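You operate a simulated robot arm through the tools that you are given. There is no shell and no other tool.

Carry out the task below with a simulated two-armed robot. There is one attempt and no reset: what you move stays moved.

Task
Pick up the bottle from the top of the short grey table with one hand, pass it to the other hand and put it on the top of the grey table. Set down upright: bottle.
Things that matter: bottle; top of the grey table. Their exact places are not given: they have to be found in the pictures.

The check looks at the end state, three seconds after you hand in, the way a careful person would. Anything else that was tipped, shoved, dropped, spilled or broken makes it a failure.

Robot
Two 7-joint arms with three-finger grippers on one trunk, on a base that drives. Base frame: it is fixed to the floor where the robot stands at the start and does not move with it; the origin is under the middle of the robot, x ahead of it, y to its left, z up. Lengths are in mm, angles in rad, forces in N, time in s.
The left shoulder is at the start at [30, 124, 1008], the right one opposite. With the tool pointing down near the work surface each hand reaches from about 100 to 780 mm from the robot's upright axis, wherever it stands, measured 20 degrees to its own side. Places, roughly: bottle [1250, 3500, 750]; top of the grey table [3300, 2500, 800]. Payload 2.2 kg a hand.
The tool frame of a hand sits at the grasp point between the pads (the TCP): z along the fingers, y along the line on which they close. The tips reach 28 mm beyond it. Largest opening 102 mm; the body of the gripper starts 71 mm behind the TCP.
Orientation is that of the tool frame in the base frame, as [roll, pitch, yaw] about the fixed x, y, z axes, in that order (R = Rz(yaw) Ry(pitch) Rx(roll)). With the fingers straight down and closing along the base's y, the tool's x points along the base's -x, its y along +y and its z along -z.

Tools
- The arms move only by the tool servo_tool. It takes "left_motion", "right_motion" or both (then of equal length, played together; a hand with none holds still); each is one flat list of numbers, 7 for each row, row after row: the shift along the base's x, y, z in mm, then the turn, a rotation vector about the base's x, y, z in rad, then the finger opening in mm, from 0 to 102. In form: [dx, dy, dz, ax, ay, az, grip, dx, dy, dz, ax, ay, az, grip, ...]. A call has 1 to 20 rows; each row shifts and turns the commanded pose from where the row before left it. Each row takes 0.2 s and may step no farther than 50 mm and 0.15 rad from the row before; otherwise, or with a gripper value out of range, the whole call is refused. Where a pose cannot be reached the arm comes as near as it can. A force on the tool above 40 N (or 10 N above the force at the start of the call, whichever is more), or a blocked arm, ends the call early, and 0.2 s more pass. The fingers move at their own pace and stop on an object; they squeeze with about 42 N. The grip force told is the motor's: it shows also when the fingers shut on nothing. Time passes only in rows, and 0.2 s behind the last, so rows that do not move let the fingers close. The reply holds the time, the measured pose of the TCP, the force on the tool along the base axes, the opening and the grip force, in the units named above and with some noise, with the torque about the TCP (base axes, N m) and any sound that the robot's microphone picked up, and new pictures: "pictures" is both (left out), scene, wrist or none (wrist: the cameras of the hands that moved).
- Cameras (640 x 400 px; columns grow to the right, rows downward): "scene" is now at [49.3, -11.5, 1727.6]; the picture's right is [-0.15, -0.99, 0.00], its down [-0.72, 0.11, -0.68] and it looks along [0.68, -0.10, -0.73] (base axes); focal length 262 px, centre (320, 200). "left" rides on the left gripper at [72, 38, -86] in its tool frame; the picture's right is [-0.47, 0.89, 0.00], its down [-0.60, -0.32, -0.73] and it looks along [-0.65, -0.34, 0.68] (tool axes); focal length 256 px, centre (320, 200). "right" rides on the right gripper at [69, 44, -86] in its tool frame; the picture's right is [-0.53, 0.85, 0.00], its down [-0.58, -0.36, -0.73] and it looks along [-0.62, -0.39, 0.68] (tool axes); focal length 256 px, centre (320, 200).
- raise_lower(by): slides the trunk up (or, below 0, down) by that many mm; the arms and the scene camera ride with it, the base frame stays. It gives what a move gives, with no picture.
- roll_base(legs): drives the robot by 1 to 6 legs, each [ahead, left, turn to the left] in mm, mm and rad, along the robot's own axes; the way and the turn of a leg run together, so that a leg with both is an arc; at most 1500 mm and 3.142 rad a leg. The arms and the cameras ride along, it lands a little off, and it stops where it bumps. It gives what a move gives, and a new picture of the scene camera.
- turn_head(pan, tilt): turns the head with the scene camera to pan (to the left, within 2.496 rad either way) and tilt (down, from -0.506 to 1.204), counted from straight ahead of the robot. It gives what a move gives, and a new picture of the scene camera.
- point_at(camera, pixels): for up to 12 pixels [column, row] of the newest picture of that camera ("zoom" is the newest enlarged one), the place [x, y, z] in the base frame of the surface seen there, good to about 2 mm. No time passes.
- close_up(camera, box): a new picture of the part [left, top, right, bottom] of that camera's present view, enlarged. No time passes.
- hand_in(): hands the job in; it is judged then, once.

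Open the grippers and draw the arms clear of the work before you hand the job in, unless the task says otherwise.

The tools are called after ">>>" as a command line: name --argument value ..., lists and objects as JSON in quotes. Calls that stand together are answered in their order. servo_tool: Moves the arms, as the interface text tells. Its arguments: {"type":"object","properties":{"left_motion":{"type":"array"},"right_motion":{"type":"array"},"pictures":{"type":"string","enum":["both","scene","wrist","none"]}},"required":[]} The other tools are called the same way: raise_lower (by) slides the trunk up or down; roll_base (legs) drives the base; turn_head (pan, tilt) turns the head that bears the scene camera; point_at (camera, pixels) gives the place of the surface under pixels of a picture; close_up (camera, box) takes an enlarged picture of a part of a camera's view; hand_in () hands the job in.

At the start:

```text
time_s: 0.0
left_eef_pos: [566.3, 286.1, 988.5]
left_ee_rot: [-3.141, 0.0, -3.141]
left_contact_force: [-1.0, 0.1, 0.4]
left_torque: [-0.04, -0.02, 0.01]
left_width: 101.9
left_finger_force: 0.1
right_eef_pos: [370.5, -192.2, 1035.4]
right_ee_rot: [-3.141, 0.0, 3.14]
right_contact_force: [-0.5, 0.0, -0.1]
right_torque: [-0.01, -0.01, 0.01]
right_width: 102.2
right_finger_force: 0.0
trunk travel left (down, up): [-250.0, 290.0]
robot x, y, heading: [0.8, 0.9, -0.0]
head pan, tilt: [-0.148, 0.819]
```

scene: 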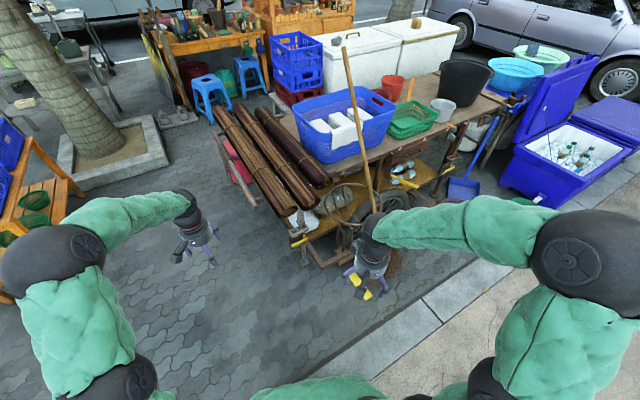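
right: 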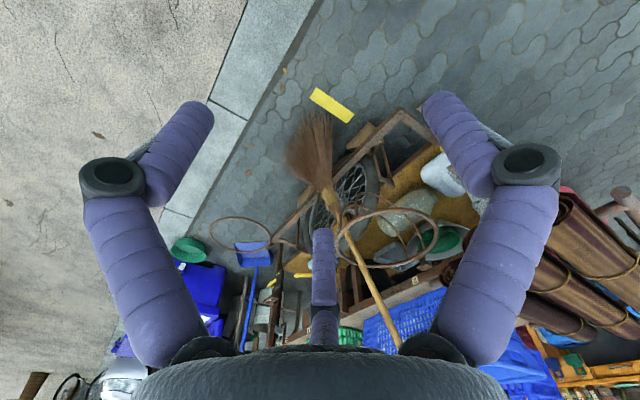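
left: 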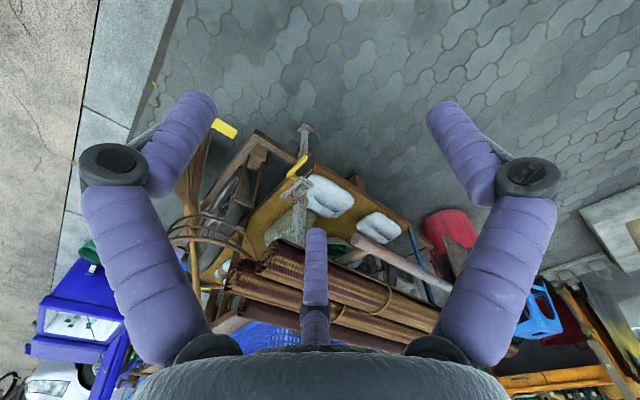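

The start picture shows a street stall ahead; the bottle should be well to the left. I turn the head left and up to look toward [1250, 3500].

>>> turn_head --pan 1.2 --tilt 0.35

```text
time_s: 1.5
left_eef_pos: [566.0, 284.9, 988.7]
left_ee_rot: [-3.14, 0.001, 3.14]
left_contact_force: [0.0, -0.6, 0.6]
left_torque: [0.0, -0.03, 0.04]
left_width: 101.9
left_finger_force: 0.0
right_eef_pos: [372.1, -191.5, 1034.2]
right_ee_rot: [3.139, 0.001, -3.141]
right_contact_force: [-0.6, 0.1, -0.4]
right_torque: [0.03, -0.01, 0.06]
right_width: 102.1
right_finger_force: 0.1
trunk travel left (down, up): [-250.0, 290.0]
robot x, y, heading: [-1.8, -4.9, -0.001]
head pan, tilt: [1.201, 0.351]
```

scene: 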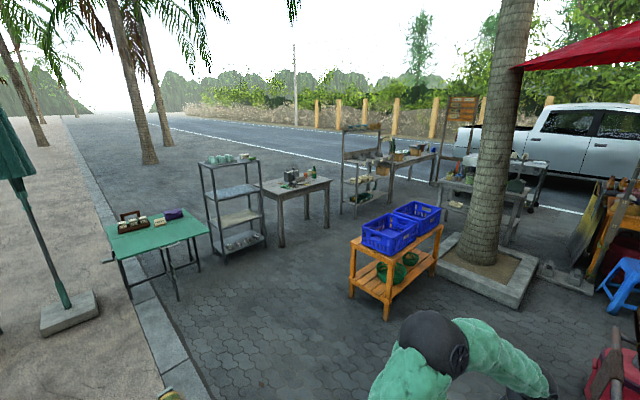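

I see a short grey table at about (297,187) with objects on it, and other grey tables near (480,190) and (400,160). I query places and zoom in.

>>> point_at --camera "scene" --pixels '[[297, 187], [320, 182], [275, 187], [480, 188], [445, 185], [405, 160], [232, 190], [530, 170], [290, 178], [307, 176], [160, 232], [395, 235]]'

>>> close_up --camera "scene" --box '[190, 140, 350, 240]'

```text
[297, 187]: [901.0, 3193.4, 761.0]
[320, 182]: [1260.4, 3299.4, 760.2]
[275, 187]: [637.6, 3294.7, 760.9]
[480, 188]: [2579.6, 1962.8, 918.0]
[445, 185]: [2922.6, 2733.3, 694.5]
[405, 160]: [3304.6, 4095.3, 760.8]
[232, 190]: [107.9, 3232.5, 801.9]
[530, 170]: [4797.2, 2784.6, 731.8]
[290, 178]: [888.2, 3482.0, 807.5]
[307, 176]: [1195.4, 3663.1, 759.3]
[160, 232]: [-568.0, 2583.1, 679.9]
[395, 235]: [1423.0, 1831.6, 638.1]
```

```text
4.00 times, centred on (270, 190) of scene
```

zoom: 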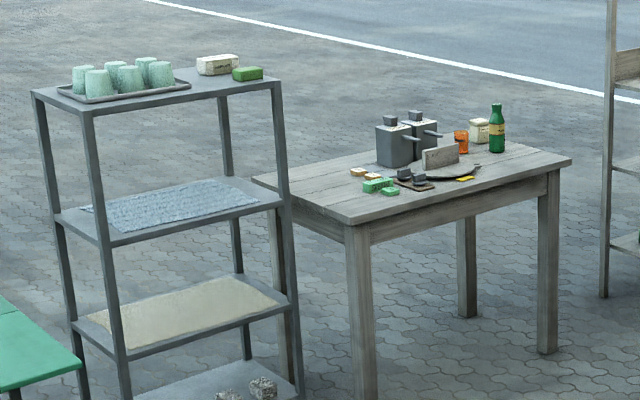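

The bottle looks like the green one with a label at zoom (497,128). I get its place, and zoom in on the region of the other grey table near (480,190).

>>> point_at --camera "zoom" --pixels '[[497, 128], [497, 150], [497, 106], [461, 140], [479, 131], [440, 157], [392, 147], [424, 134], [568, 161], [520, 152], [348, 222], [256, 180]]'

>>> close_up --camera "scene" --box '[420, 130, 580, 230]'

```text
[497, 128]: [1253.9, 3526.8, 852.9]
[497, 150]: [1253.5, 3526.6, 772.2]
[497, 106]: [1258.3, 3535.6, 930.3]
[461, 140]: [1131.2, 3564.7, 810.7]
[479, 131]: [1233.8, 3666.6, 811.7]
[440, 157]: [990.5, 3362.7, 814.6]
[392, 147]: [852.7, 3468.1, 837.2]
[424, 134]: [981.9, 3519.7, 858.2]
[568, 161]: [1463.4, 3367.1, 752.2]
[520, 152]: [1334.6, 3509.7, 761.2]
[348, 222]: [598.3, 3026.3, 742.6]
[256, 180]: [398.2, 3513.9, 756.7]
```

```text
4.00 times, centred on (500, 180) of scene
```

zoom: 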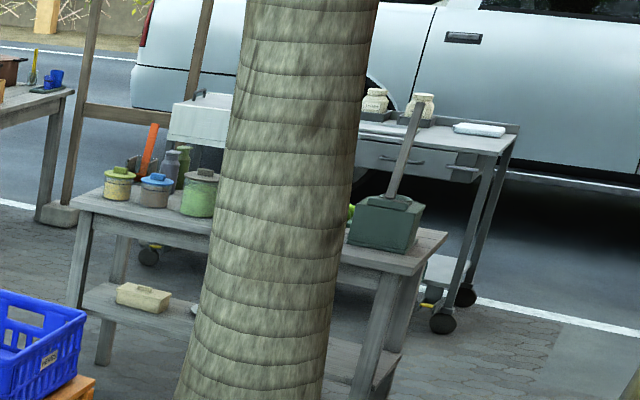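

The candidate grey table sits behind the tree trunk. I get its places.

>>> point_at --camera "zoom" --pixels '[[80, 197], [110, 203], [205, 222], [425, 242], [360, 253], [440, 235], [500, 143], [118, 180], [198, 195], [385, 220], [155, 295], [290, 120]]'

```text
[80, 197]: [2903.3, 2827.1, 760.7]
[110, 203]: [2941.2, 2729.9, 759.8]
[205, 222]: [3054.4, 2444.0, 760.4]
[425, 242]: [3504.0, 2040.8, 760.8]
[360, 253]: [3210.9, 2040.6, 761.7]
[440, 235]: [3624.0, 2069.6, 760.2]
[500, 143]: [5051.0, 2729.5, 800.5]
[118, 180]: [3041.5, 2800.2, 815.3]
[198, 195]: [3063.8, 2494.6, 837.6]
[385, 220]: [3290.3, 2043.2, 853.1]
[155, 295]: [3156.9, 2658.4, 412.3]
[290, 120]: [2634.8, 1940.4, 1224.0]
```

I check the obstacles along the way: the wooden bench, the green table, the shelf unit and the tree planter.

>>> point_at --camera "scene" --pixels '[[350, 241], [388, 262], [441, 228], [350, 290], [387, 318], [362, 225], [418, 206], [207, 230], [177, 298], [265, 240], [440, 265], [525, 300]]'

>>> turn_head --pan 1.2 --tilt 0.9

```text
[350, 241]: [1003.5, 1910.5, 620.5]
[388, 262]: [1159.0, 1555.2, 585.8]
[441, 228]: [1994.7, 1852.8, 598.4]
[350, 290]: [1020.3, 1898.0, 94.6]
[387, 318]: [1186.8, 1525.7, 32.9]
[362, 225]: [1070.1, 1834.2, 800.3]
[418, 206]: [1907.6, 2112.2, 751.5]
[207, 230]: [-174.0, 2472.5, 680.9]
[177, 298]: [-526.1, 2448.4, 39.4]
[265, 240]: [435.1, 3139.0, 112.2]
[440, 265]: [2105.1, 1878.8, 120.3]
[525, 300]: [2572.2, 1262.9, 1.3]
```

```text
time_s: 2.5
left_eef_pos: [565.9, 284.4, 987.5]
left_ee_rot: [3.141, 0.0, 3.14]
left_contact_force: [0.1, -0.5, -0.3]
left_torque: [-0.02, 0.0, -0.02]
left_width: 101.9
left_finger_force: 0.0
right_eef_pos: [371.1, -191.2, 1033.9]
right_ee_rot: [3.141, 0.0, -3.142]
right_contact_force: [0.0, 0.9, -0.7]
right_torque: [0.04, -0.01, -0.03]
right_width: 101.8
right_finger_force: 0.1
trunk travel left (down, up): [-250.0, 290.0]
robot x, y, heading: [0.7, -0.6, 0.005]
head pan, tilt: [1.201, 0.901]
```

scene: 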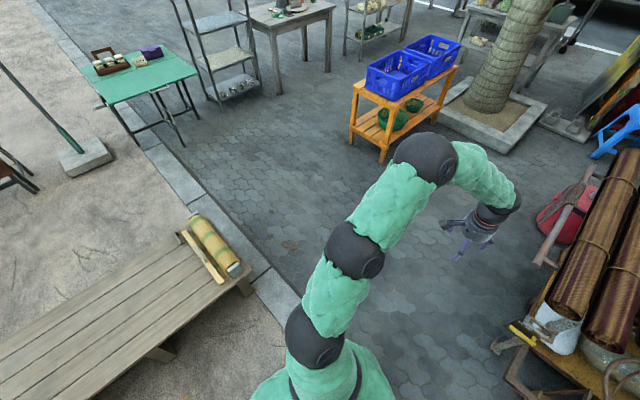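

The wooden platform at lower left (200,260) is near the robot; I check where it, the curb and the bottom area lie.

>>> point_at --camera "scene" --pixels '[[245, 285], [240, 268], [190, 240], [275, 290], [285, 320], [200, 185], [350, 140], [383, 160], [455, 75], [185, 145], [260, 95], [530, 345]]'

>>> turn_head --pan 0.3 --tilt 1.1

```text
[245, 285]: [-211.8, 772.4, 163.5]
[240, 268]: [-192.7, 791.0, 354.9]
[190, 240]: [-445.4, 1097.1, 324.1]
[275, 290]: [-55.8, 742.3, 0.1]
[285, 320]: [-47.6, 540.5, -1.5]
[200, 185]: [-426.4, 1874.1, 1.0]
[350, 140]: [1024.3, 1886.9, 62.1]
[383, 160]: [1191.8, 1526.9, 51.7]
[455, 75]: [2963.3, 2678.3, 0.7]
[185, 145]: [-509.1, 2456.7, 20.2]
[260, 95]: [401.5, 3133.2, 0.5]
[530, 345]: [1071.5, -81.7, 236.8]
```

```text
time_s: 3.7
left_eef_pos: [565.8, 285.7, 988.8]
left_ee_rot: [3.141, 0.001, 3.141]
left_contact_force: [-1.4, 0.9, 0.5]
left_torque: [0.0, 0.01, 0.0]
left_width: 102.1
left_finger_force: 0.0
right_eef_pos: [372.1, -191.8, 1034.3]
right_ee_rot: [-3.141, -0.001, -3.141]
right_contact_force: [-1.2, -0.8, -0.9]
right_torque: [-0.02, 0.03, 0.02]
right_width: 101.9
right_finger_force: 0.0
trunk travel left (down, up): [-250.0, 290.0]
robot x, y, heading: [0.7, -1.1, 0.004]
head pan, tilt: [0.3, 1.1]
```

scene: 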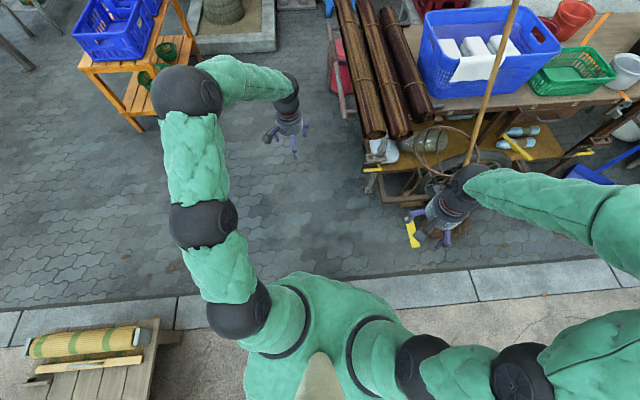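

I check the stall's near points and the free corridor between the stall and the bench.

>>> point_at --camera "scene" --pixels '[[367, 188], [412, 238], [335, 100], [332, 30], [140, 130], [85, 70], [200, 48], [275, 45], [190, 95], [155, 340], [180, 338], [470, 160]]'

```text
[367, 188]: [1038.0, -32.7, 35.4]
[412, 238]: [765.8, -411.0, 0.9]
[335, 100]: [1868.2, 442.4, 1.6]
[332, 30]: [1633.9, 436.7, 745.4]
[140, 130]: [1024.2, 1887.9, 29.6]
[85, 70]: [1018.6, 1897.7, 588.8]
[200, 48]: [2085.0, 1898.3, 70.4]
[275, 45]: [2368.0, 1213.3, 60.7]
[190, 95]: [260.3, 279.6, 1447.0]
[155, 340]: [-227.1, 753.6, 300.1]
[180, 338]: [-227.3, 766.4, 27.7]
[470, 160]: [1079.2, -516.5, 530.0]
```

The floor is level and there is a free corridor between the platform (x<-190) and the bench (x>1000). I raise the trunk for clearance, then turn left and drive along x≈450 to y≈2200.

>>> raise_lower --by 150

>>> roll_base --legs '[[0, 0, 1.571], [0, -450, 0], [1500, 0, 0], [600, 0, 0]]'

>>> turn_head --pan -0.3 --tilt 0.6

```text
time_s: 5.4
left_eef_pos: [565.2, 286.4, 1137.2]
left_ee_rot: [-3.141, 0.0, -3.141]
left_contact_force: [0.4, 0.6, -0.4]
left_torque: [0.0, 0.01, 0.05]
left_width: 101.8
left_finger_force: 0.0
right_eef_pos: [371.0, -191.1, 1184.0]
right_ee_rot: [-3.141, 0.0, -3.142]
right_contact_force: [-0.5, 0.1, 0.2]
right_torque: [0.0, 0.0, -0.01]
right_width: 102.0
right_finger_force: 0.0
trunk travel left (down, up): [-400.0, 140.0]
robot x, y, heading: [0.4, -1.3, -0.001]
head pan, tilt: [0.3, 1.1]
```

```text
time_s: 21.9
left_eef_pos: [134.1, 2655.5, 1138.2]
left_ee_rot: [-3.141, -0.001, -1.568]
left_contact_force: [-0.7, 0.5, -0.2]
left_torque: [0.0, 0.01, -0.01]
left_width: 101.9
left_finger_force: 0.1
right_eef_pos: [612.7, 2461.7, 1184.7]
right_ee_rot: [3.14, -0.002, -1.57]
right_contact_force: [0.9, 0.0, 0.1]
right_torque: [-0.02, -0.01, 0.03]
right_width: 102.2
right_finger_force: 0.1
trunk travel left (down, up): [-400.0, 140.0]
robot x, y, heading: [422.8, 2088.8, 1.571]
head pan, tilt: [0.3, 1.1]
```

scene: 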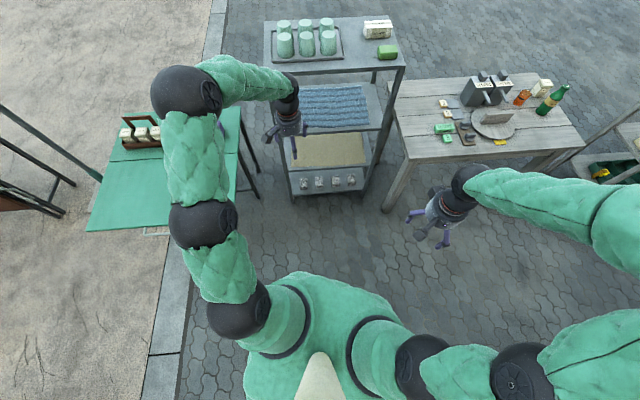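

```text
time_s: 22.9
left_eef_pos: [134.4, 2654.3, 1138.8]
left_ee_rot: [-3.141, -0.002, -1.569]
left_contact_force: [0.7, 0.8, -0.7]
left_torque: [0.0, 0.0, -0.01]
left_width: 102.1
left_finger_force: 0.0
right_eef_pos: [612.6, 2460.2, 1184.9]
right_ee_rot: [3.14, -0.001, -1.569]
right_contact_force: [0.6, 0.1, 0.2]
right_torque: [0.01, 0.01, 0.01]
right_width: 101.9
right_finger_force: 0.1
trunk travel left (down, up): [-400.0, 140.0]
robot x, y, heading: [419.5, 2090.6, 1.573]
head pan, tilt: [-0.3, 0.6]
```

scene: 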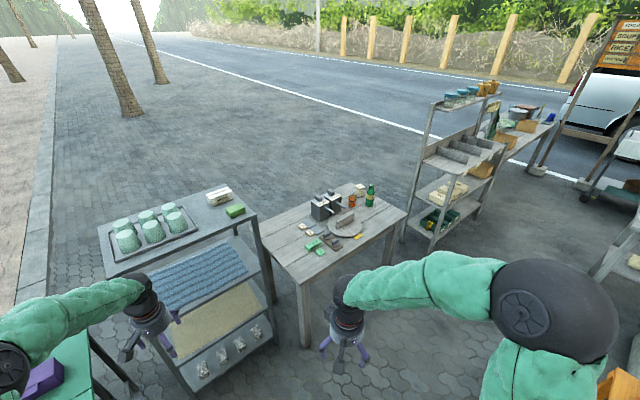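

Now the short table is close, bottle at (370,195), and another shelf rack stands to its right (450,180). I locate these.

>>> close_up --camera "scene" --box '[280, 160, 440, 260]'

>>> point_at --camera "scene" --pixels '[[404, 212], [302, 282], [262, 220], [370, 195], [370, 186], [430, 250], [404, 240], [440, 105], [475, 210], [422, 150], [560, 260], [600, 250]]'

```text
4.00 times, centred on (360, 210) of scene
```

zoom: 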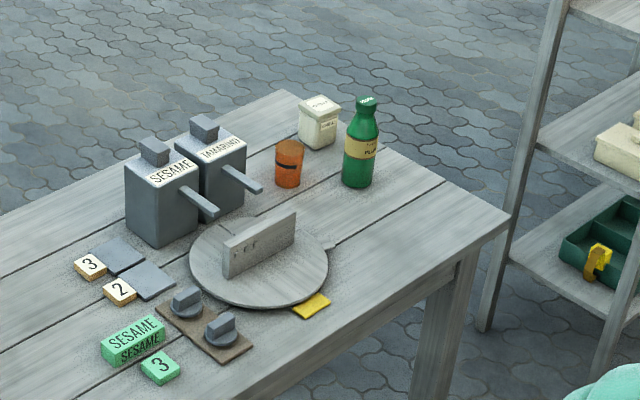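

```text
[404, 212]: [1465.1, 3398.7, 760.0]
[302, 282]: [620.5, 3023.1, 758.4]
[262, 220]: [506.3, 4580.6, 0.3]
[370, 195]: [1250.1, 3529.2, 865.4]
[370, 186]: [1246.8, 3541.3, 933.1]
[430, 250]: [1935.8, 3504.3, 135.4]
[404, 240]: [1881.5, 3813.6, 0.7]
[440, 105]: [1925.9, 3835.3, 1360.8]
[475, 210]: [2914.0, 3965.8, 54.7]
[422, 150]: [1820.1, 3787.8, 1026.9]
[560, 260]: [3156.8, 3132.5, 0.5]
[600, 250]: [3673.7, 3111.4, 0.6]
```

Bottle base about (1253,3535), z 760–937, with a clear lane in front; the rack at right stands at x>1820. I turn to face the table squarely (its front edge runs at about 23°) and move diagonally to stand before the bottle, stopping a bit short.

>>> roll_base --legs '[[0, 0, 0.399], [270, -1184, 0]]'

>>> turn_head --pan -0.2 --tilt 0.95

```text
time_s: 30.2
left_eef_pos: [913.5, 3206.5, 1138.1]
left_ee_rot: [3.141, -0.001, -1.164]
left_contact_force: [0.1, 0.5, 0.2]
left_torque: [-0.03, 0.0, 0.0]
left_width: 102.2
left_finger_force: 0.0
right_eef_pos: [1429.3, 3216.0, 1184.4]
right_ee_rot: [3.14, 0.004, -1.163]
right_contact_force: [0.2, -0.2, 0.2]
right_torque: [0.02, 0.0, 0.03]
right_width: 102.2
right_finger_force: 0.0
trunk travel left (down, up): [-400.0, 140.0]
robot x, y, heading: [1399.5, 2800.2, 1.978]
head pan, tilt: [-0.3, 0.6]
```

scene: 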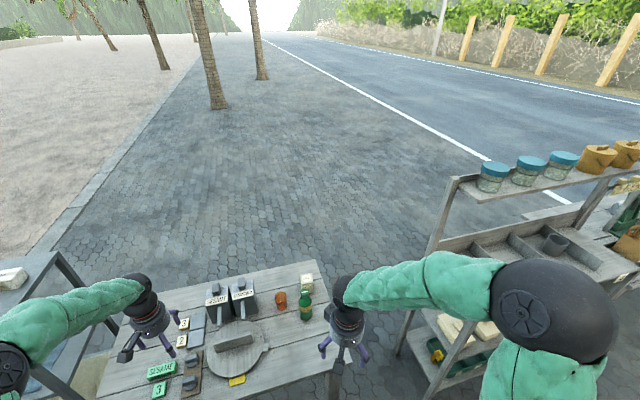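

```text
time_s: 31.1
left_eef_pos: [913.4, 3205.8, 1138.3]
left_ee_rot: [3.141, 0.001, -1.163]
left_contact_force: [-0.2, 0.4, -0.4]
left_torque: [0.02, -0.01, -0.02]
left_width: 101.8
left_finger_force: 0.0
right_eef_pos: [1429.9, 3216.1, 1184.3]
right_ee_rot: [-3.14, 0.0, -1.165]
right_contact_force: [-0.3, -0.9, 1.3]
right_torque: [0.0, -0.01, 0.01]
right_width: 102.1
right_finger_force: 0.0
trunk travel left (down, up): [-400.0, 140.0]
robot x, y, heading: [1400.6, 2804.2, 1.973]
head pan, tilt: [-0.201, 0.949]
```

scene: 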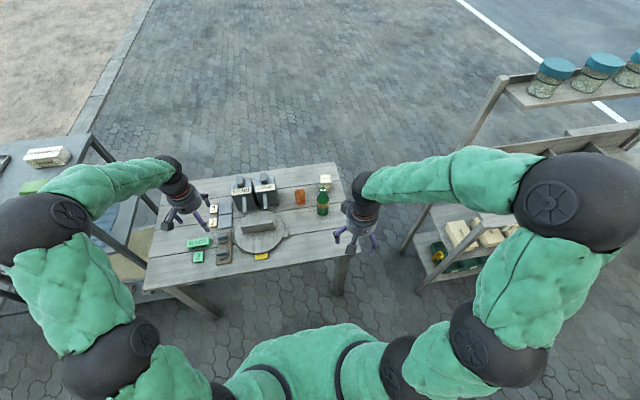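

Good view. I zoom in on the bottle and its surroundings.

>>> close_up --camera "scene" --box '[220, 150, 380, 250]'

```text
4.00 times, centred on (300, 200) of scene
```

zoom: 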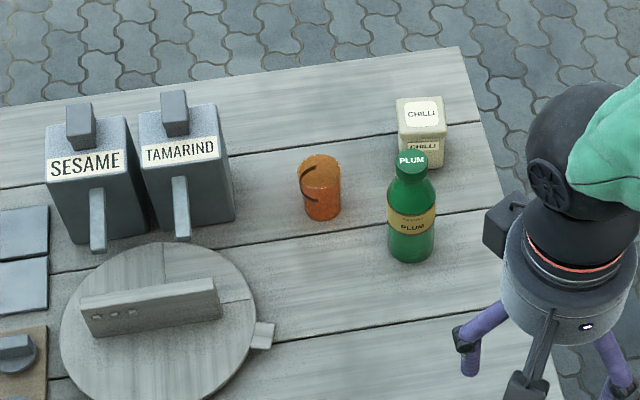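

>>> point_at --camera "zoom" --pixels '[[411, 160], [411, 190], [411, 220], [411, 255], [388, 220], [434, 220], [390, 250], [432, 250], [411, 275], [322, 190], [420, 120], [262, 330]]'

```text
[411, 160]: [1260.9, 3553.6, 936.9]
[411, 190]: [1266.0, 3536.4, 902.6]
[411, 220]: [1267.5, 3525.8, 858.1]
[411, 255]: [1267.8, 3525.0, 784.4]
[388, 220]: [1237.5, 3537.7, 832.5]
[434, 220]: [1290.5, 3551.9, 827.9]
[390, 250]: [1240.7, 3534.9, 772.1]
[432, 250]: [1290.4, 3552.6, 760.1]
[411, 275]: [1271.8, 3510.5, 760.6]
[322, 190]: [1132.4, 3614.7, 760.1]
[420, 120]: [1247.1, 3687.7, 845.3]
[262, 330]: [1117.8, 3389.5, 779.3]
```

Bottle centre ≈ (1262,3553), radius ≈29, z 760–937; it is ~743 mm ahead and 166 mm right of the robot. First I pull the left hand back off the table's airspace and close the right fingers a bit to see how the gripper moves.

>>> servo_tool --left_motion '[19, -45, 0, 0, 0, 0, 102, 19, -45, 0, 0, 0, 0, 102, 19, -45, 0, 0, 0, 0, 102, 19, -45, 0, 0, 0, 0, 102, 19, -45, 0, 0, 0, 0, 102, 19, -45, 0, 0, 0, 0, 102]' --right_motion '[0, 0, 0, 0, 0, 0, 40, 0, 0, 0, 0, 0, 0, 40, 0, 0, 0, 0, 0, 0, 40, 0, 0, 0, 0, 0, 0, 40, 0, 0, 0, 0, 0, 0, 40, 0, 0, 0, 0, 0, 0, 40]' --pictures "both"

```text
time_s: 32.5
left_eef_pos: [1027.2, 2935.0, 1138.9]
left_ee_rot: [3.141, 0.001, -1.162]
left_contact_force: [0.1, 0.0, -0.3]
left_torque: [0.03, -0.02, 0.02]
left_width: 101.9
left_finger_force: 0.1
right_eef_pos: [1430.3, 3215.2, 1185.7]
right_ee_rot: [3.138, 0.001, -1.165]
right_contact_force: [0.2, 0.2, -0.3]
right_torque: [0.06, 0.07, 0.0]
right_width: 40.1
right_finger_force: 0.1
trunk travel left (down, up): [-400.0, 140.0]
robot x, y, heading: [1399.6, 2799.8, 1.975]
head pan, tilt: [-0.201, 0.949]
```

scene: 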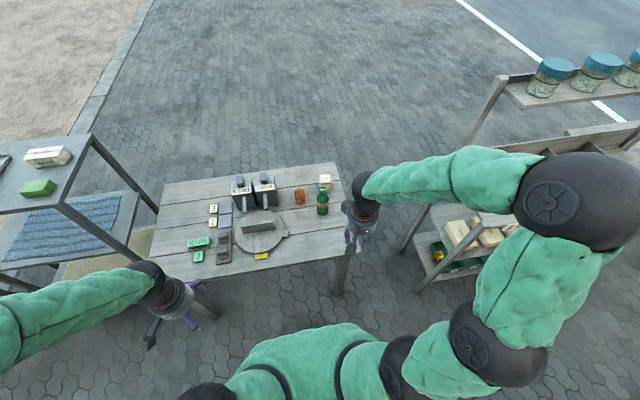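
right: 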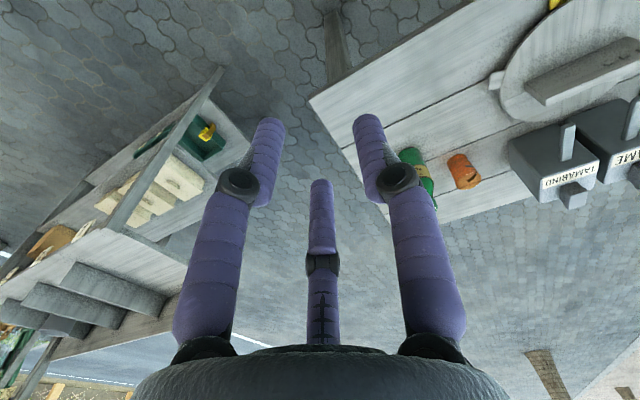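
left: 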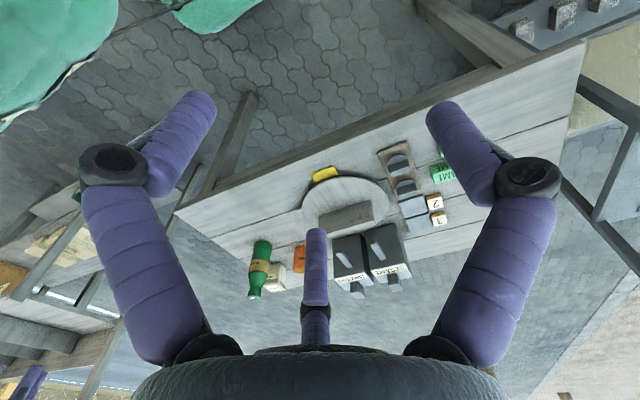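

The visuals show three fingers converging. I measure where the finger surfaces actually are, in both wrist pictures.

>>> point_at --camera "left" --pixels '[[205, 105], [440, 112], [315, 235], [165, 170], [480, 180], [110, 165], [528, 178], [316, 290], [150, 320], [500, 320], [317, 325], [320, 380]]'

>>> point_at --camera "right" --pixels '[[270, 125], [368, 125], [321, 187], [262, 180], [375, 180], [238, 180], [400, 175], [321, 235], [200, 310], [435, 310], [321, 300], [320, 380]]'

```text
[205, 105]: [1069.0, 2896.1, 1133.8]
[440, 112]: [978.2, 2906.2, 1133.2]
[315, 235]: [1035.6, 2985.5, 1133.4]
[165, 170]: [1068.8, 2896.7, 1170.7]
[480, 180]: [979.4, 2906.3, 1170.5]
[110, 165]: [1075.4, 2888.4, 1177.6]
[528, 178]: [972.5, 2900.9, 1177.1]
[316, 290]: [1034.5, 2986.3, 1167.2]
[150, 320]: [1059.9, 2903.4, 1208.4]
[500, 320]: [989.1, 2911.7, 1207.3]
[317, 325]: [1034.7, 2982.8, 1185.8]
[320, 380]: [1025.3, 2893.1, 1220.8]
```

```text
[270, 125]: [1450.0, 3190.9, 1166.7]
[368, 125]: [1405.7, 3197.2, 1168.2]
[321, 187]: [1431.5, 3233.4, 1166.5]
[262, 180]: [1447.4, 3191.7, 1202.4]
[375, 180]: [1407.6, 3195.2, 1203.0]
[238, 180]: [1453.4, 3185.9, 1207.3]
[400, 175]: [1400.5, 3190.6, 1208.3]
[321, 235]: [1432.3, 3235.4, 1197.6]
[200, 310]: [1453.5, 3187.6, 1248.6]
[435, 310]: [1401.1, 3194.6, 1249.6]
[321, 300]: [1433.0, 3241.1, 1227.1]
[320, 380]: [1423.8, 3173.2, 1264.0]
```

The three visual fingers sit at radius = opening/2, which conflicts with the two-finger description, so before planning the handover I'll check in free air which one is physical: bring the hands side by side in front of me, both open, then nudge them together and watch the force.

>>> servo_tool --left_motion '[31, 24.4, 4.2, 0, 0, 0, 102, 31, 24.4, 4.2, 0, 0, 0, 102, 31, 24.4, 4.2, 0, 0, 0, 102, 31, 24.4, 4.2, 0, 0, 0, 102, 31, 24.4, 4.2, 0, 0, 0, 102]' --right_motion '[-18.3, -18.3, -5.1, 0, 0, 0, 102, -18.3, -18.3, -5.1, 0, 0, 0, 102, -18.3, -18.3, -5.1, 0, 0, 0, 102, -18.3, -18.3, -5.1, 0, 0, 0, 102, -18.3, -18.3, -5.1, 0, 0, 0, 102]' --pictures "both"

```text
time_s: 33.7
left_eef_pos: [1184.1, 3060.5, 1159.7]
left_ee_rot: [-3.141, 0.0, -1.162]
left_contact_force: [0.3, -0.7, -0.8]
left_torque: [-0.04, -0.01, 0.03]
left_width: 102.1
left_finger_force: 0.0
right_eef_pos: [1338.6, 3125.8, 1158.6]
right_ee_rot: [3.14, 0.001, -1.163]
right_contact_force: [-0.3, -0.3, 0.2]
right_torque: [0.0, -0.01, 0.01]
right_width: 102.0
right_finger_force: 0.1
trunk travel left (down, up): [-400.0, 140.0]
robot x, y, heading: [1398.1, 2800.2, 1.974]
head pan, tilt: [-0.201, 0.949]
```

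scene: 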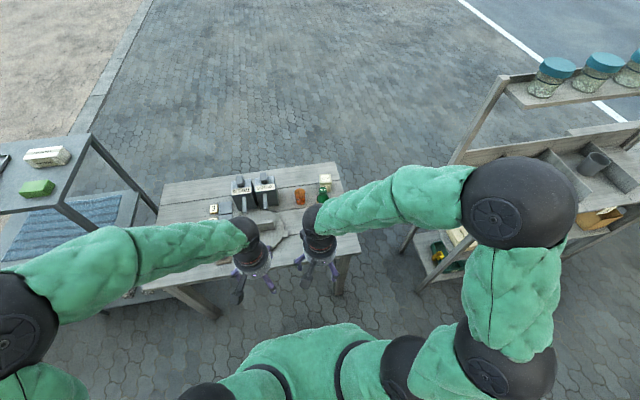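
right: 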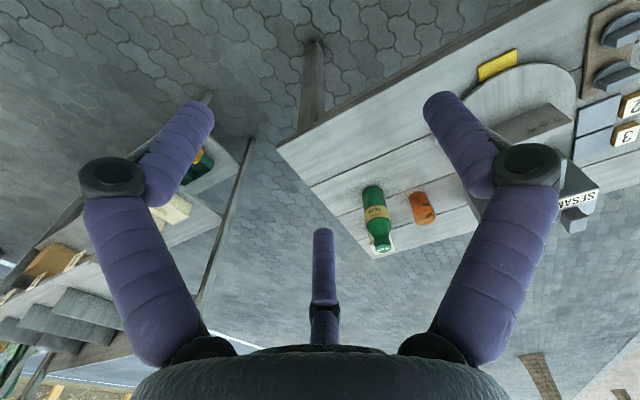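
left: 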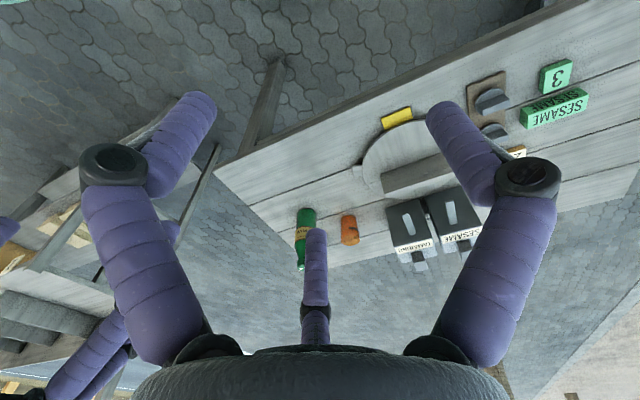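

Separation is 168 mm laterally. I nudge the left hand toward the right one in 5 mm steps; two-finger geometry should touch at about 122 mm, three-finger geometry should not.

>>> servo_tool --left_motion '[4.6, 1.96, 0, 0, 0, 0, 102, 4.6, 1.96, 0, 0, 0, 0, 102, 4.6, 1.96, 0, 0, 0, 0, 102, 4.6, 1.96, 0, 0, 0, 0, 102, 4.6, 1.96, 0, 0, 0, 0, 102, 4.6, 1.96, 0, 0, 0, 0, 102, 4.6, 1.96, 0, 0, 0, 0, 102, 4.6, 1.96, 0, 0, 0, 0, 102]' --pictures "none"

>>> servo_tool --left_motion '[2.3, 1, 0, 0, 0, 0, 102, 2.3, 1, 0, 0, 0, 0, 102, 2.3, 1, 0, 0, 0, 0, 102, 2.3, 1, 0, 0, 0, 0, 102, 2.3, 1, 0, 0, 0, 0, 102, 2.3, 1, 0, 0, 0, 0, 102]' --pictures "scene"

```text
time_s: 35.5
left_eef_pos: [1220.2, 3073.9, 1160.0]
left_ee_rot: [-3.141, 0.002, -1.165]
left_contact_force: [0.2, 0.1, -0.3]
left_torque: [0.01, -0.04, 0.0]
left_width: 102.0
left_finger_force: 0.1
right_eef_pos: [1339.2, 3124.9, 1158.7]
right_ee_rot: [3.139, 0.001, -1.163]
right_contact_force: [-0.1, 0.6, -0.8]
right_torque: [-0.04, 0.03, 0.02]
right_width: 102.1
right_finger_force: 0.1
trunk travel left (down, up): [-400.0, 140.0]
robot x, y, heading: [1400.4, 2804.0, 1.982]
head pan, tilt: [-0.201, 0.949]
```

```text
time_s: 36.9
left_eef_pos: [1234.2, 3080.8, 1157.4]
left_ee_rot: [-3.141, 0.0, -1.166]
left_contact_force: [-0.7, 0.0, -0.4]
left_torque: [-0.01, -0.01, 0.04]
left_width: 102.0
left_finger_force: 0.0
right_eef_pos: [1338.2, 3124.7, 1158.2]
right_ee_rot: [3.14, 0.002, -1.164]
right_contact_force: [-0.4, 0.2, -0.2]
right_torque: [0.0, -0.02, 0.01]
right_width: 102.1
right_finger_force: 0.1
trunk travel left (down, up): [-400.0, 140.0]
robot x, y, heading: [1401.7, 2802.7, 1.981]
head pan, tilt: [-0.201, 0.949]
```

scene: 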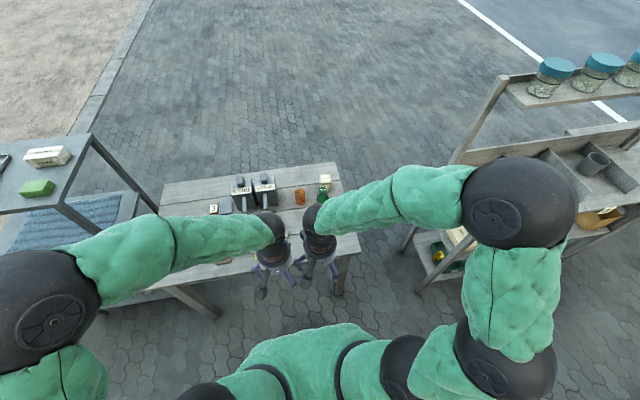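

No contact at 113 mm separation, which speaks for three physical fingers, unless hand-hand contacts are ignored. I continue in small steps to see whether the palms touch.

>>> servo_tool --left_motion '[1.84, 0.79, 0, 0, 0, 0, 102, 1.84, 0.79, 0, 0, 0, 0, 102, 1.84, 0.79, 0, 0, 0, 0, 102, 1.84, 0.79, 0, 0, 0, 0, 102, 1.84, 0.79, 0, 0, 0, 0, 102, 1.84, 0.79, 0, 0, 0, 0, 102, 1.84, 0.79, 0, 0, 0, 0, 102]' --pictures "wrist"

```text
time_s: 38.5
left_eef_pos: [1246.0, 3085.7, 1159.7]
left_ee_rot: [3.142, 0.0, -1.164]
left_contact_force: [-0.3, -0.1, 0.6]
left_torque: [-0.02, 0.02, 0.0]
left_width: 102.1
left_finger_force: 0.1
right_eef_pos: [1338.4, 3124.8, 1158.9]
right_ee_rot: [3.14, 0.0, -1.164]
right_contact_force: [-0.5, 0.4, 0.7]
right_torque: [0.01, -0.02, 0.0]
right_width: 102.0
right_finger_force: 0.1
trunk travel left (down, up): [-400.0, 140.0]
robot x, y, heading: [1400.0, 2799.5, 1.98]
head pan, tilt: [-0.201, 0.949]
```

left: 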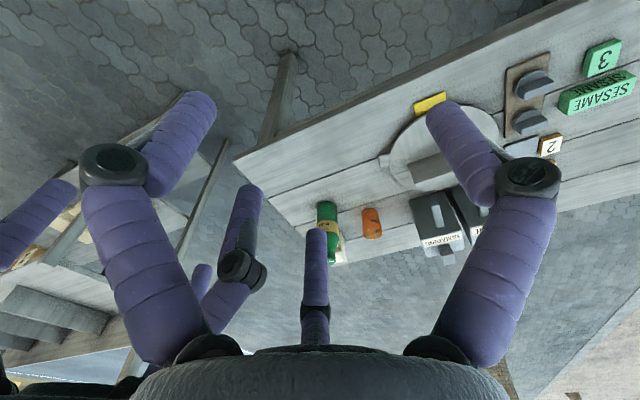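

Still no force at 100 mm. I go on to ~84 mm, where the visible palms would have to touch if hand-hand contact is simulated.

>>> servo_tool --left_motion '[1.84, 0.79, 0, 0, 0, 0, 102, 1.84, 0.79, 0, 0, 0, 0, 102, 1.84, 0.79, 0, 0, 0, 0, 102, 1.84, 0.79, 0, 0, 0, 0, 102, 1.84, 0.79, 0, 0, 0, 0, 102, 1.84, 0.79, 0, 0, 0, 0, 102, 1.84, 0.79, 0, 0, 0, 0, 102, 1.84, 0.79, 0, 0, 0, 0, 102]' --pictures "both"

```text
time_s: 40.3
left_eef_pos: [1260.3, 3091.4, 1159.4]
left_ee_rot: [3.141, 0.0, -1.163]
left_contact_force: [-0.3, 0.4, 0.5]
left_torque: [-0.03, -0.03, 0.0]
left_width: 102.1
left_finger_force: 0.1
right_eef_pos: [1338.3, 3123.3, 1159.8]
right_ee_rot: [3.142, 0.001, -1.165]
right_contact_force: [0.5, -0.8, 0.3]
right_torque: [0.02, 0.03, -0.03]
right_width: 102.0
right_finger_force: 0.0
trunk travel left (down, up): [-400.0, 140.0]
robot x, y, heading: [1402.1, 2797.2, 1.976]
head pan, tilt: [-0.201, 0.949]
```

scene: 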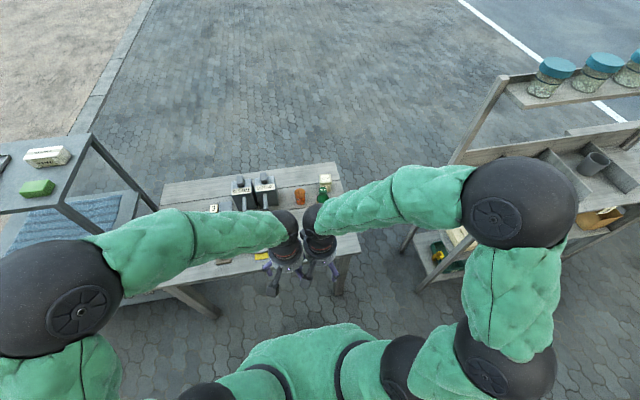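
left: 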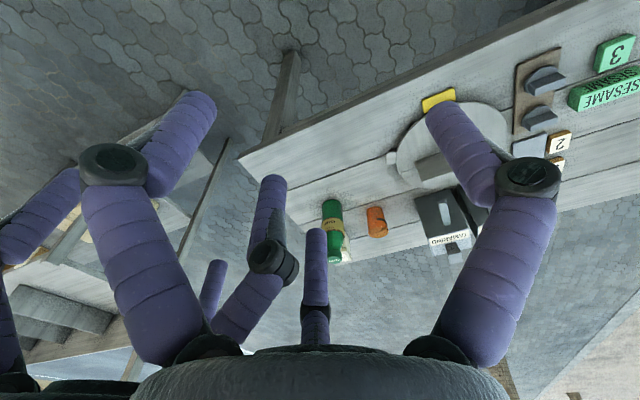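

84 mm and still no force. I go further, to ~56 mm, to settle whether the hands collide at all.

>>> servo_tool --left_motion '[2.76, 1.18, 0, 0, 0, 0, 102, 2.76, 1.18, 0, 0, 0, 0, 102, 2.76, 1.18, 0, 0, 0, 0, 102, 2.76, 1.18, 0, 0, 0, 0, 102, 2.76, 1.18, 0, 0, 0, 0, 102, 2.76, 1.18, 0, 0, 0, 0, 102, 2.76, 1.18, 0, 0, 0, 0, 102, 2.76, 1.18, 0, 0, 0, 0, 102, 2.76, 1.18, 0, 0, 0, 0, 102, 2.76, 1.18, 0, 0, 0, 0, 102]' --pictures "wrist"

```text
time_s: 40.9
left_eef_pos: [1265.4, 3091.5, 1157.8]
left_ee_rot: [3.137, -0.005, -1.161]
left_contact_force: [-4.8, -1.4, -0.6]
left_torque: [0.2, -0.66, 0.05]
left_width: 102.0
left_finger_force: 0.0
right_eef_pos: [1340.6, 3124.7, 1160.4]
right_ee_rot: [-3.136, -0.005, -1.165]
right_contact_force: [4.2, 1.9, -0.2]
right_torque: [-0.21, 0.64, 0.02]
right_width: 101.8
right_finger_force: 0.0
trunk travel left (down, up): [-400.0, 140.0]
robot x, y, heading: [1399.0, 2798.4, 1.976]
head pan, tilt: [-0.201, 0.949]
stopped in row 3 (left hand): the force on the tool passed its limit at 49 N (the readings are from after the stop); the commanded pose is now the measured one
```

left: 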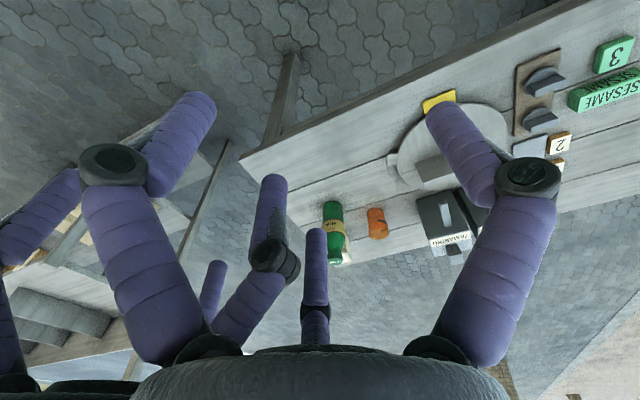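

The hands touched only at ~82 mm separation (palm against palm), so the physical gripper is the visible three-finger one. I back the left hand away to a parking place on the left.

>>> servo_tool --left_motion '[-37, -19.1, 5, 0, 0, 0, 102, -37, -19.1, 10, 0, 0, 0, 102, -37, -19.1, 10, 0, 0, 0, 102, -37, -19.1, 10, 0, 0, 0, 102, -37, -19.1, 10, 0, 0, 0, 102, -37, -19.1, 10, 0, 0, 0, 102, -37, -19.1, 10, 0, 0, 0, 102]' --pictures "none"

>>> raise_lower --by -200

```text
time_s: 42.5
left_eef_pos: [1004.6, 2956.1, 1225.2]
left_ee_rot: [3.135, -0.006, -1.165]
left_contact_force: [0.4, 0.7, 0.2]
left_torque: [0.0, -0.03, -0.03]
left_width: 101.8
left_finger_force: 0.1
right_eef_pos: [1339.6, 3125.2, 1159.6]
right_ee_rot: [-3.138, -0.006, -1.167]
right_contact_force: [0.2, -0.3, -0.9]
right_torque: [0.01, -0.02, 0.0]
right_width: 102.1
right_finger_force: 0.0
trunk travel left (down, up): [-400.0, 140.0]
robot x, y, heading: [1401.5, 2799.1, 1.98]
head pan, tilt: [-0.201, 0.949]
```

```text
time_s: 44.7
left_eef_pos: [1005.0, 2957.3, 1023.3]
left_ee_rot: [3.137, -0.004, -1.161]
left_contact_force: [-0.2, 0.4, 0.5]
left_torque: [-0.01, -0.01, 0.06]
left_width: 102.0
left_finger_force: 0.0
right_eef_pos: [1341.2, 3124.2, 959.0]
right_ee_rot: [-3.138, -0.005, -1.166]
right_contact_force: [0.4, 0.4, 0.0]
right_torque: [-0.01, 0.03, 0.0]
right_width: 101.8
right_finger_force: 0.0
trunk travel left (down, up): [-200.0, 340.0]
robot x, y, heading: [1397.6, 2797.6, 1.973]
head pan, tilt: [-0.201, 0.949]
```

Now I turn the right tool from pointing down to nearly horizontal-forward while moving it forward toward the pre-grasp place in front of the bottle, still high.

>>> servo_tool --right_motion '[-0.96, 27.5, 0, 0.1211, 0.0521, 0, 102, -0.96, 27.5, 0, 0.1211, 0.0521, 0, 102, -0.96, 27.5, 0, 0.1211, 0.0521, 0, 102, -0.96, 27.5, 0, 0.1211, 0.0521, 0, 102, -0.96, 27.5, 0, 0.1211, 0.0521, 0, 102, -0.96, 27.5, 0, 0.1211, 0.0521, 0, 102, -0.96, 27.5, 0, 0.1211, 0.0521, 0, 102, -0.96, 27.5, 0, 0.1211, 0.0521, 0, 102, -0.96, 27.5, 0, 0.1211, 0.0521, 0, 102, -0.96, 27.5, 0, 0.1211, 0.0521, 0, 102, -0.96, 27.5, 0, 0.1211, 0.0521, 0, 102]' --pictures "both"

```text
time_s: 47.1
left_eef_pos: [1004.2, 2958.8, 1024.1]
left_ee_rot: [3.138, -0.006, -1.162]
left_contact_force: [1.1, 1.3, -0.5]
left_torque: [-0.01, -0.04, 0.03]
left_width: 101.8
left_finger_force: 0.0
right_eef_pos: [1255.1, 3399.4, 1003.9]
right_ee_rot: [-3.124, 1.433, -1.178]
right_contact_force: [-0.3, 0.5, 0.5]
right_torque: [0.0, 0.01, 0.01]
right_width: 102.0
right_finger_force: 0.0
right hand out of reach, approached as far as the arm can: row 9, 10, 11
trunk travel left (down, up): [-200.0, 340.0]
robot x, y, heading: [1399.2, 2797.9, 1.978]
head pan, tilt: [-0.201, 0.949]
```

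scene: 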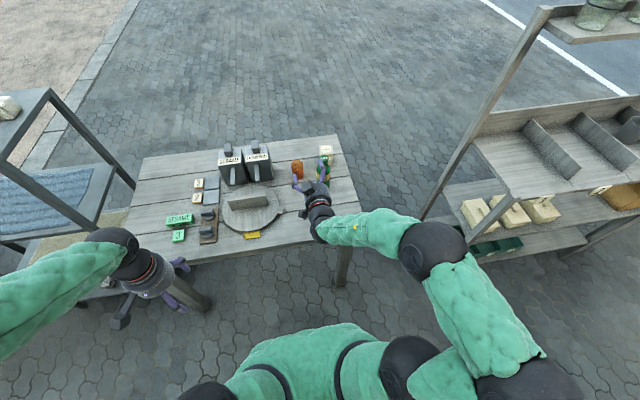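
right: 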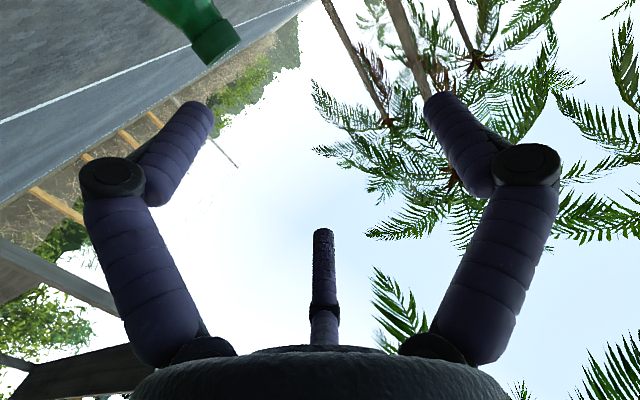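

The right arm hit a joint limit pointing straight ahead (reached [1255,3399,1004]); its forearm naturally points forward-left. I turn the tool azimuth ~43° to the left and move to the right-hand side of the bottle, staying above bottle height.

>>> servo_tool --right_motion '[9.5, 17, 8, 0, 0, 0.15, 102, 9.5, 17, 8, 0, 0, 0.15, 102, 9.5, 17, 8, 0, 0, 0.15, 102, 9.5, 17, 8, 0, 0, 0.15, 102, 9.5, 17, 8, 0, 0, 0.15, 102]' --pictures "both"

```text
time_s: 48.3
left_eef_pos: [1005.4, 2958.0, 1024.0]
left_ee_rot: [3.137, -0.005, -1.161]
left_contact_force: [0.4, -0.1, -0.3]
left_torque: [-0.02, 0.05, 0.02]
left_width: 102.0
left_finger_force: 0.0
right_eef_pos: [1119.0, 3355.5, 1161.4]
right_ee_rot: [-3.035, 1.282, -0.615]
right_contact_force: [0.0, 0.2, 0.5]
right_torque: [-0.02, -0.01, 0.02]
right_width: 102.1
right_finger_force: 0.0
right hand out of reach, approached as far as the arm can: row 1, 2, 3, 4, 5
trunk travel left (down, up): [-200.0, 340.0]
robot x, y, heading: [1401.2, 2801.4, 1.978]
head pan, tilt: [-0.201, 0.949]
```

scene: 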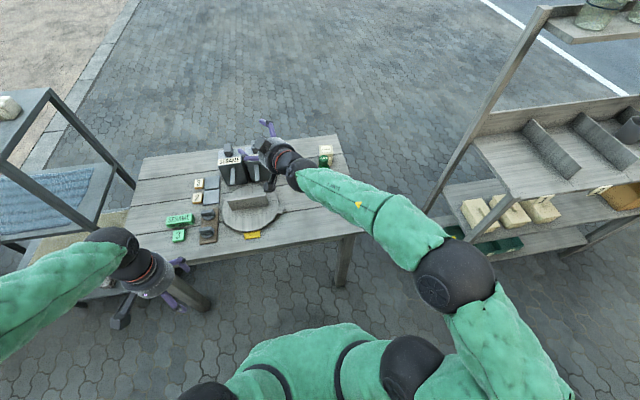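
right: 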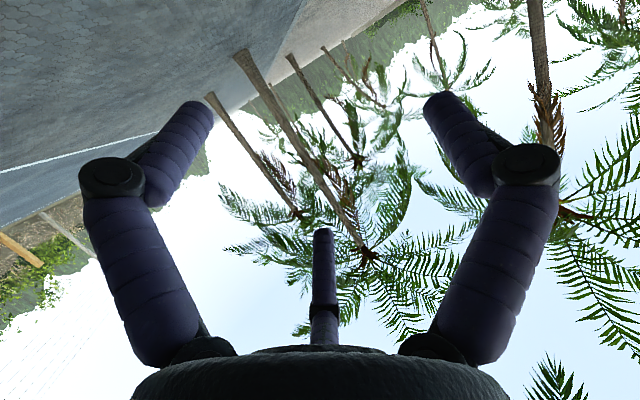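

The arm drifted to [1119,3355,1161] pointing 25° left and 16° below horizontal. I issue a zero move to see whether the command still lies out of reach.

>>> servo_tool --right_motion '[0, 0, 0, 0, 0, 0, 102]' --pictures "none"

```text
time_s: 48.7
left_eef_pos: [1005.4, 2958.0, 1023.4]
left_ee_rot: [3.137, -0.004, -1.164]
left_contact_force: [0.4, 0.1, 0.1]
left_torque: [-0.01, 0.03, -0.04]
left_width: 102.0
left_finger_force: 0.1
right_eef_pos: [1120.0, 3354.4, 1162.2]
right_ee_rot: [-3.03, 1.279, -0.615]
right_contact_force: [-0.9, 1.1, -0.5]
right_torque: [0.01, -0.01, 0.01]
right_width: 102.2
right_finger_force: 0.2
trunk travel left (down, up): [-200.0, 340.0]
robot x, y, heading: [1400.6, 2801.0, 1.977]
head pan, tilt: [-0.201, 0.949]
```

The command has settled on the reached pose. I try moving right and down from here without turning, in small steps, to see whether that is feasible.

>>> servo_tool --right_motion '[27.6, 11.8, -20, 0, 0, 0, 102, 27.6, 11.8, -20, 0, 0, 0, 102, 27.6, 11.8, -20, 0, 0, 0, 102, 27.6, 11.8, -20, 0, 0, 0, 102]' --pictures "scene"

```text
time_s: 49.7
left_eef_pos: [1005.8, 2958.4, 1024.2]
left_ee_rot: [3.136, -0.005, -1.162]
left_contact_force: [0.5, 1.4, 0.5]
left_torque: [-0.01, 0.03, 0.01]
left_width: 101.9
left_finger_force: 0.1
right_eef_pos: [1173.0, 3472.9, 1104.8]
right_ee_rot: [-3.114, 1.255, -0.656]
right_contact_force: [0.1, 0.1, 0.2]
right_torque: [0.02, 0.01, 0.0]
right_width: 102.3
right_finger_force: 0.1
right hand out of reach, approached as far as the arm can: row 1, 2
trunk travel left (down, up): [-200.0, 340.0]
robot x, y, heading: [1403.8, 2798.5, 1.98]
head pan, tilt: [-0.201, 0.949]
```

scene: 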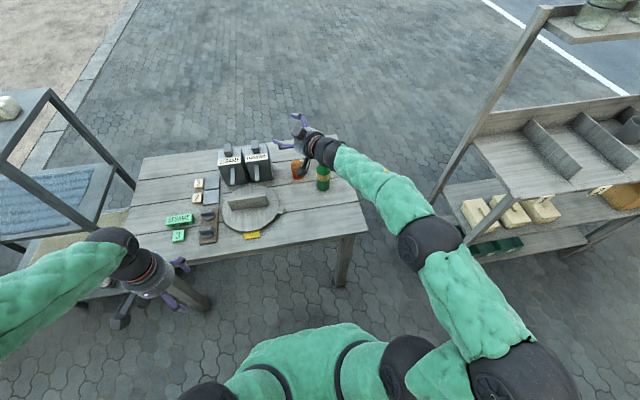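

Rows 3–4 were in reach: the arm works better when more extended. The hand is now at [1173,3473,1105], pointing 27° left of ahead, 18° below horizontal. I slide it at this height toward the spot above the bottle [1264,3568].

>>> servo_tool --right_motion '[22.75, 23.75, 0, 0, 0, 0, 102, 22.75, 23.75, 0, 0, 0, 0, 102, 22.75, 23.75, 0, 0, 0, 0, 102, 22.75, 23.75, 0, 0, 0, 0, 102]' --pictures "both"

```text
time_s: 50.7
left_eef_pos: [1005.7, 2957.9, 1024.5]
left_ee_rot: [3.135, -0.005, -1.163]
left_contact_force: [0.4, 0.0, 0.3]
left_torque: [0.02, 0.02, 0.01]
left_width: 102.1
left_finger_force: 0.1
right_eef_pos: [1262.9, 3567.2, 1104.8]
right_ee_rot: [-3.116, 1.254, -0.656]
right_contact_force: [0.7, -0.3, -0.7]
right_torque: [0.0, 0.02, 0.04]
right_width: 102.0
right_finger_force: 0.1
trunk travel left (down, up): [-200.0, 340.0]
robot x, y, heading: [1399.4, 2799.7, 1.979]
head pan, tilt: [-0.201, 0.949]
```

scene: 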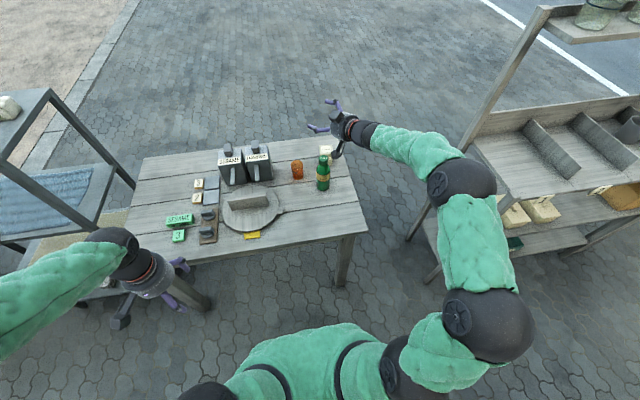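
right: 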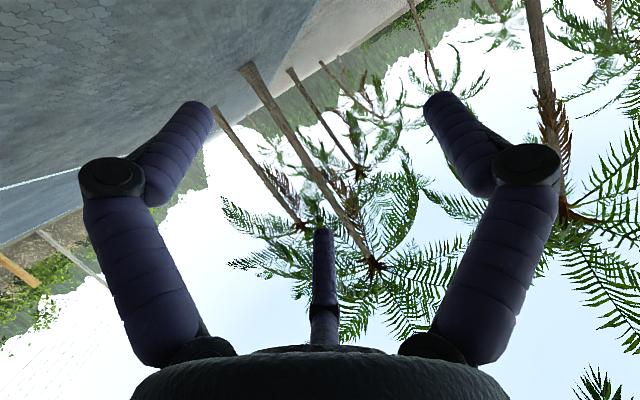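

The hand reached [1263,3567,1105] cleanly, above the bottle. Before lowering I check where the elbow and forearm are, since they'd go down with the trunk.

>>> point_at --camera "scene" --pixels '[[460, 175], [455, 195], [410, 150], [365, 135], [490, 330], [480, 250], [330, 165], [325, 160], [355, 230], [366, 232]]'

>>> close_up --camera "scene" --box '[270, 80, 430, 180]'

```text
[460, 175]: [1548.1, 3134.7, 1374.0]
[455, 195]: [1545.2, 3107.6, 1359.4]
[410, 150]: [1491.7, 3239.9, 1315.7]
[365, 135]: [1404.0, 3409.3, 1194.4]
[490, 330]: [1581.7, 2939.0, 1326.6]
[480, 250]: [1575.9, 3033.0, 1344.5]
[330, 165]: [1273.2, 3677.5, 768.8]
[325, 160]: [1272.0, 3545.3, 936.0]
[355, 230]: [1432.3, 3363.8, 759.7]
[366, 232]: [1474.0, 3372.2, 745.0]
```

```text
4.00 times, centred on (350, 130) of scene
```

zoom: 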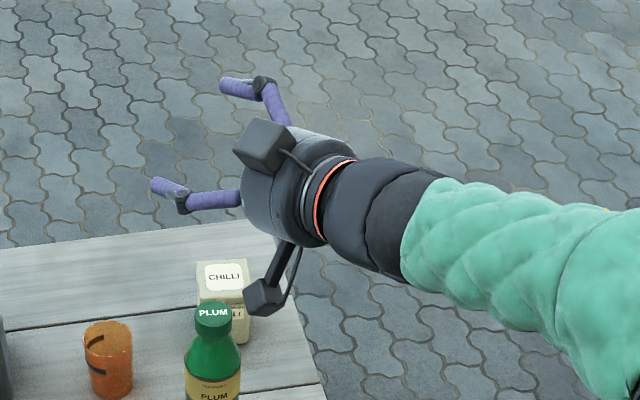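

The close-up shows the wrist camera as a real box on a stalk under the hand at zoom (265,290); with this tilt it would end ~35 mm above the table, which is acceptable. I refine the bottle's centre with points on the cap and body.

>>> point_at --camera "zoom" --pixels '[[213, 312], [198, 318], [229, 318], [213, 304], [213, 326], [213, 336], [213, 370], [190, 372], [236, 372], [213, 385], [265, 292], [255, 150]]'

```text
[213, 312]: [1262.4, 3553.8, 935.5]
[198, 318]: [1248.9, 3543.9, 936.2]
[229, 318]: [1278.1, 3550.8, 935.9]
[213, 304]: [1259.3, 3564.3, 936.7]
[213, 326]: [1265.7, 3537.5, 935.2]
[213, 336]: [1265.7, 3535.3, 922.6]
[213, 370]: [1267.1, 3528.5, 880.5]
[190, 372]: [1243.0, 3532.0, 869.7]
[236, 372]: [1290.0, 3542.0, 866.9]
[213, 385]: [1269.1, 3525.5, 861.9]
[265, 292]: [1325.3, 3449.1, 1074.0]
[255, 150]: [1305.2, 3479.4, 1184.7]
```

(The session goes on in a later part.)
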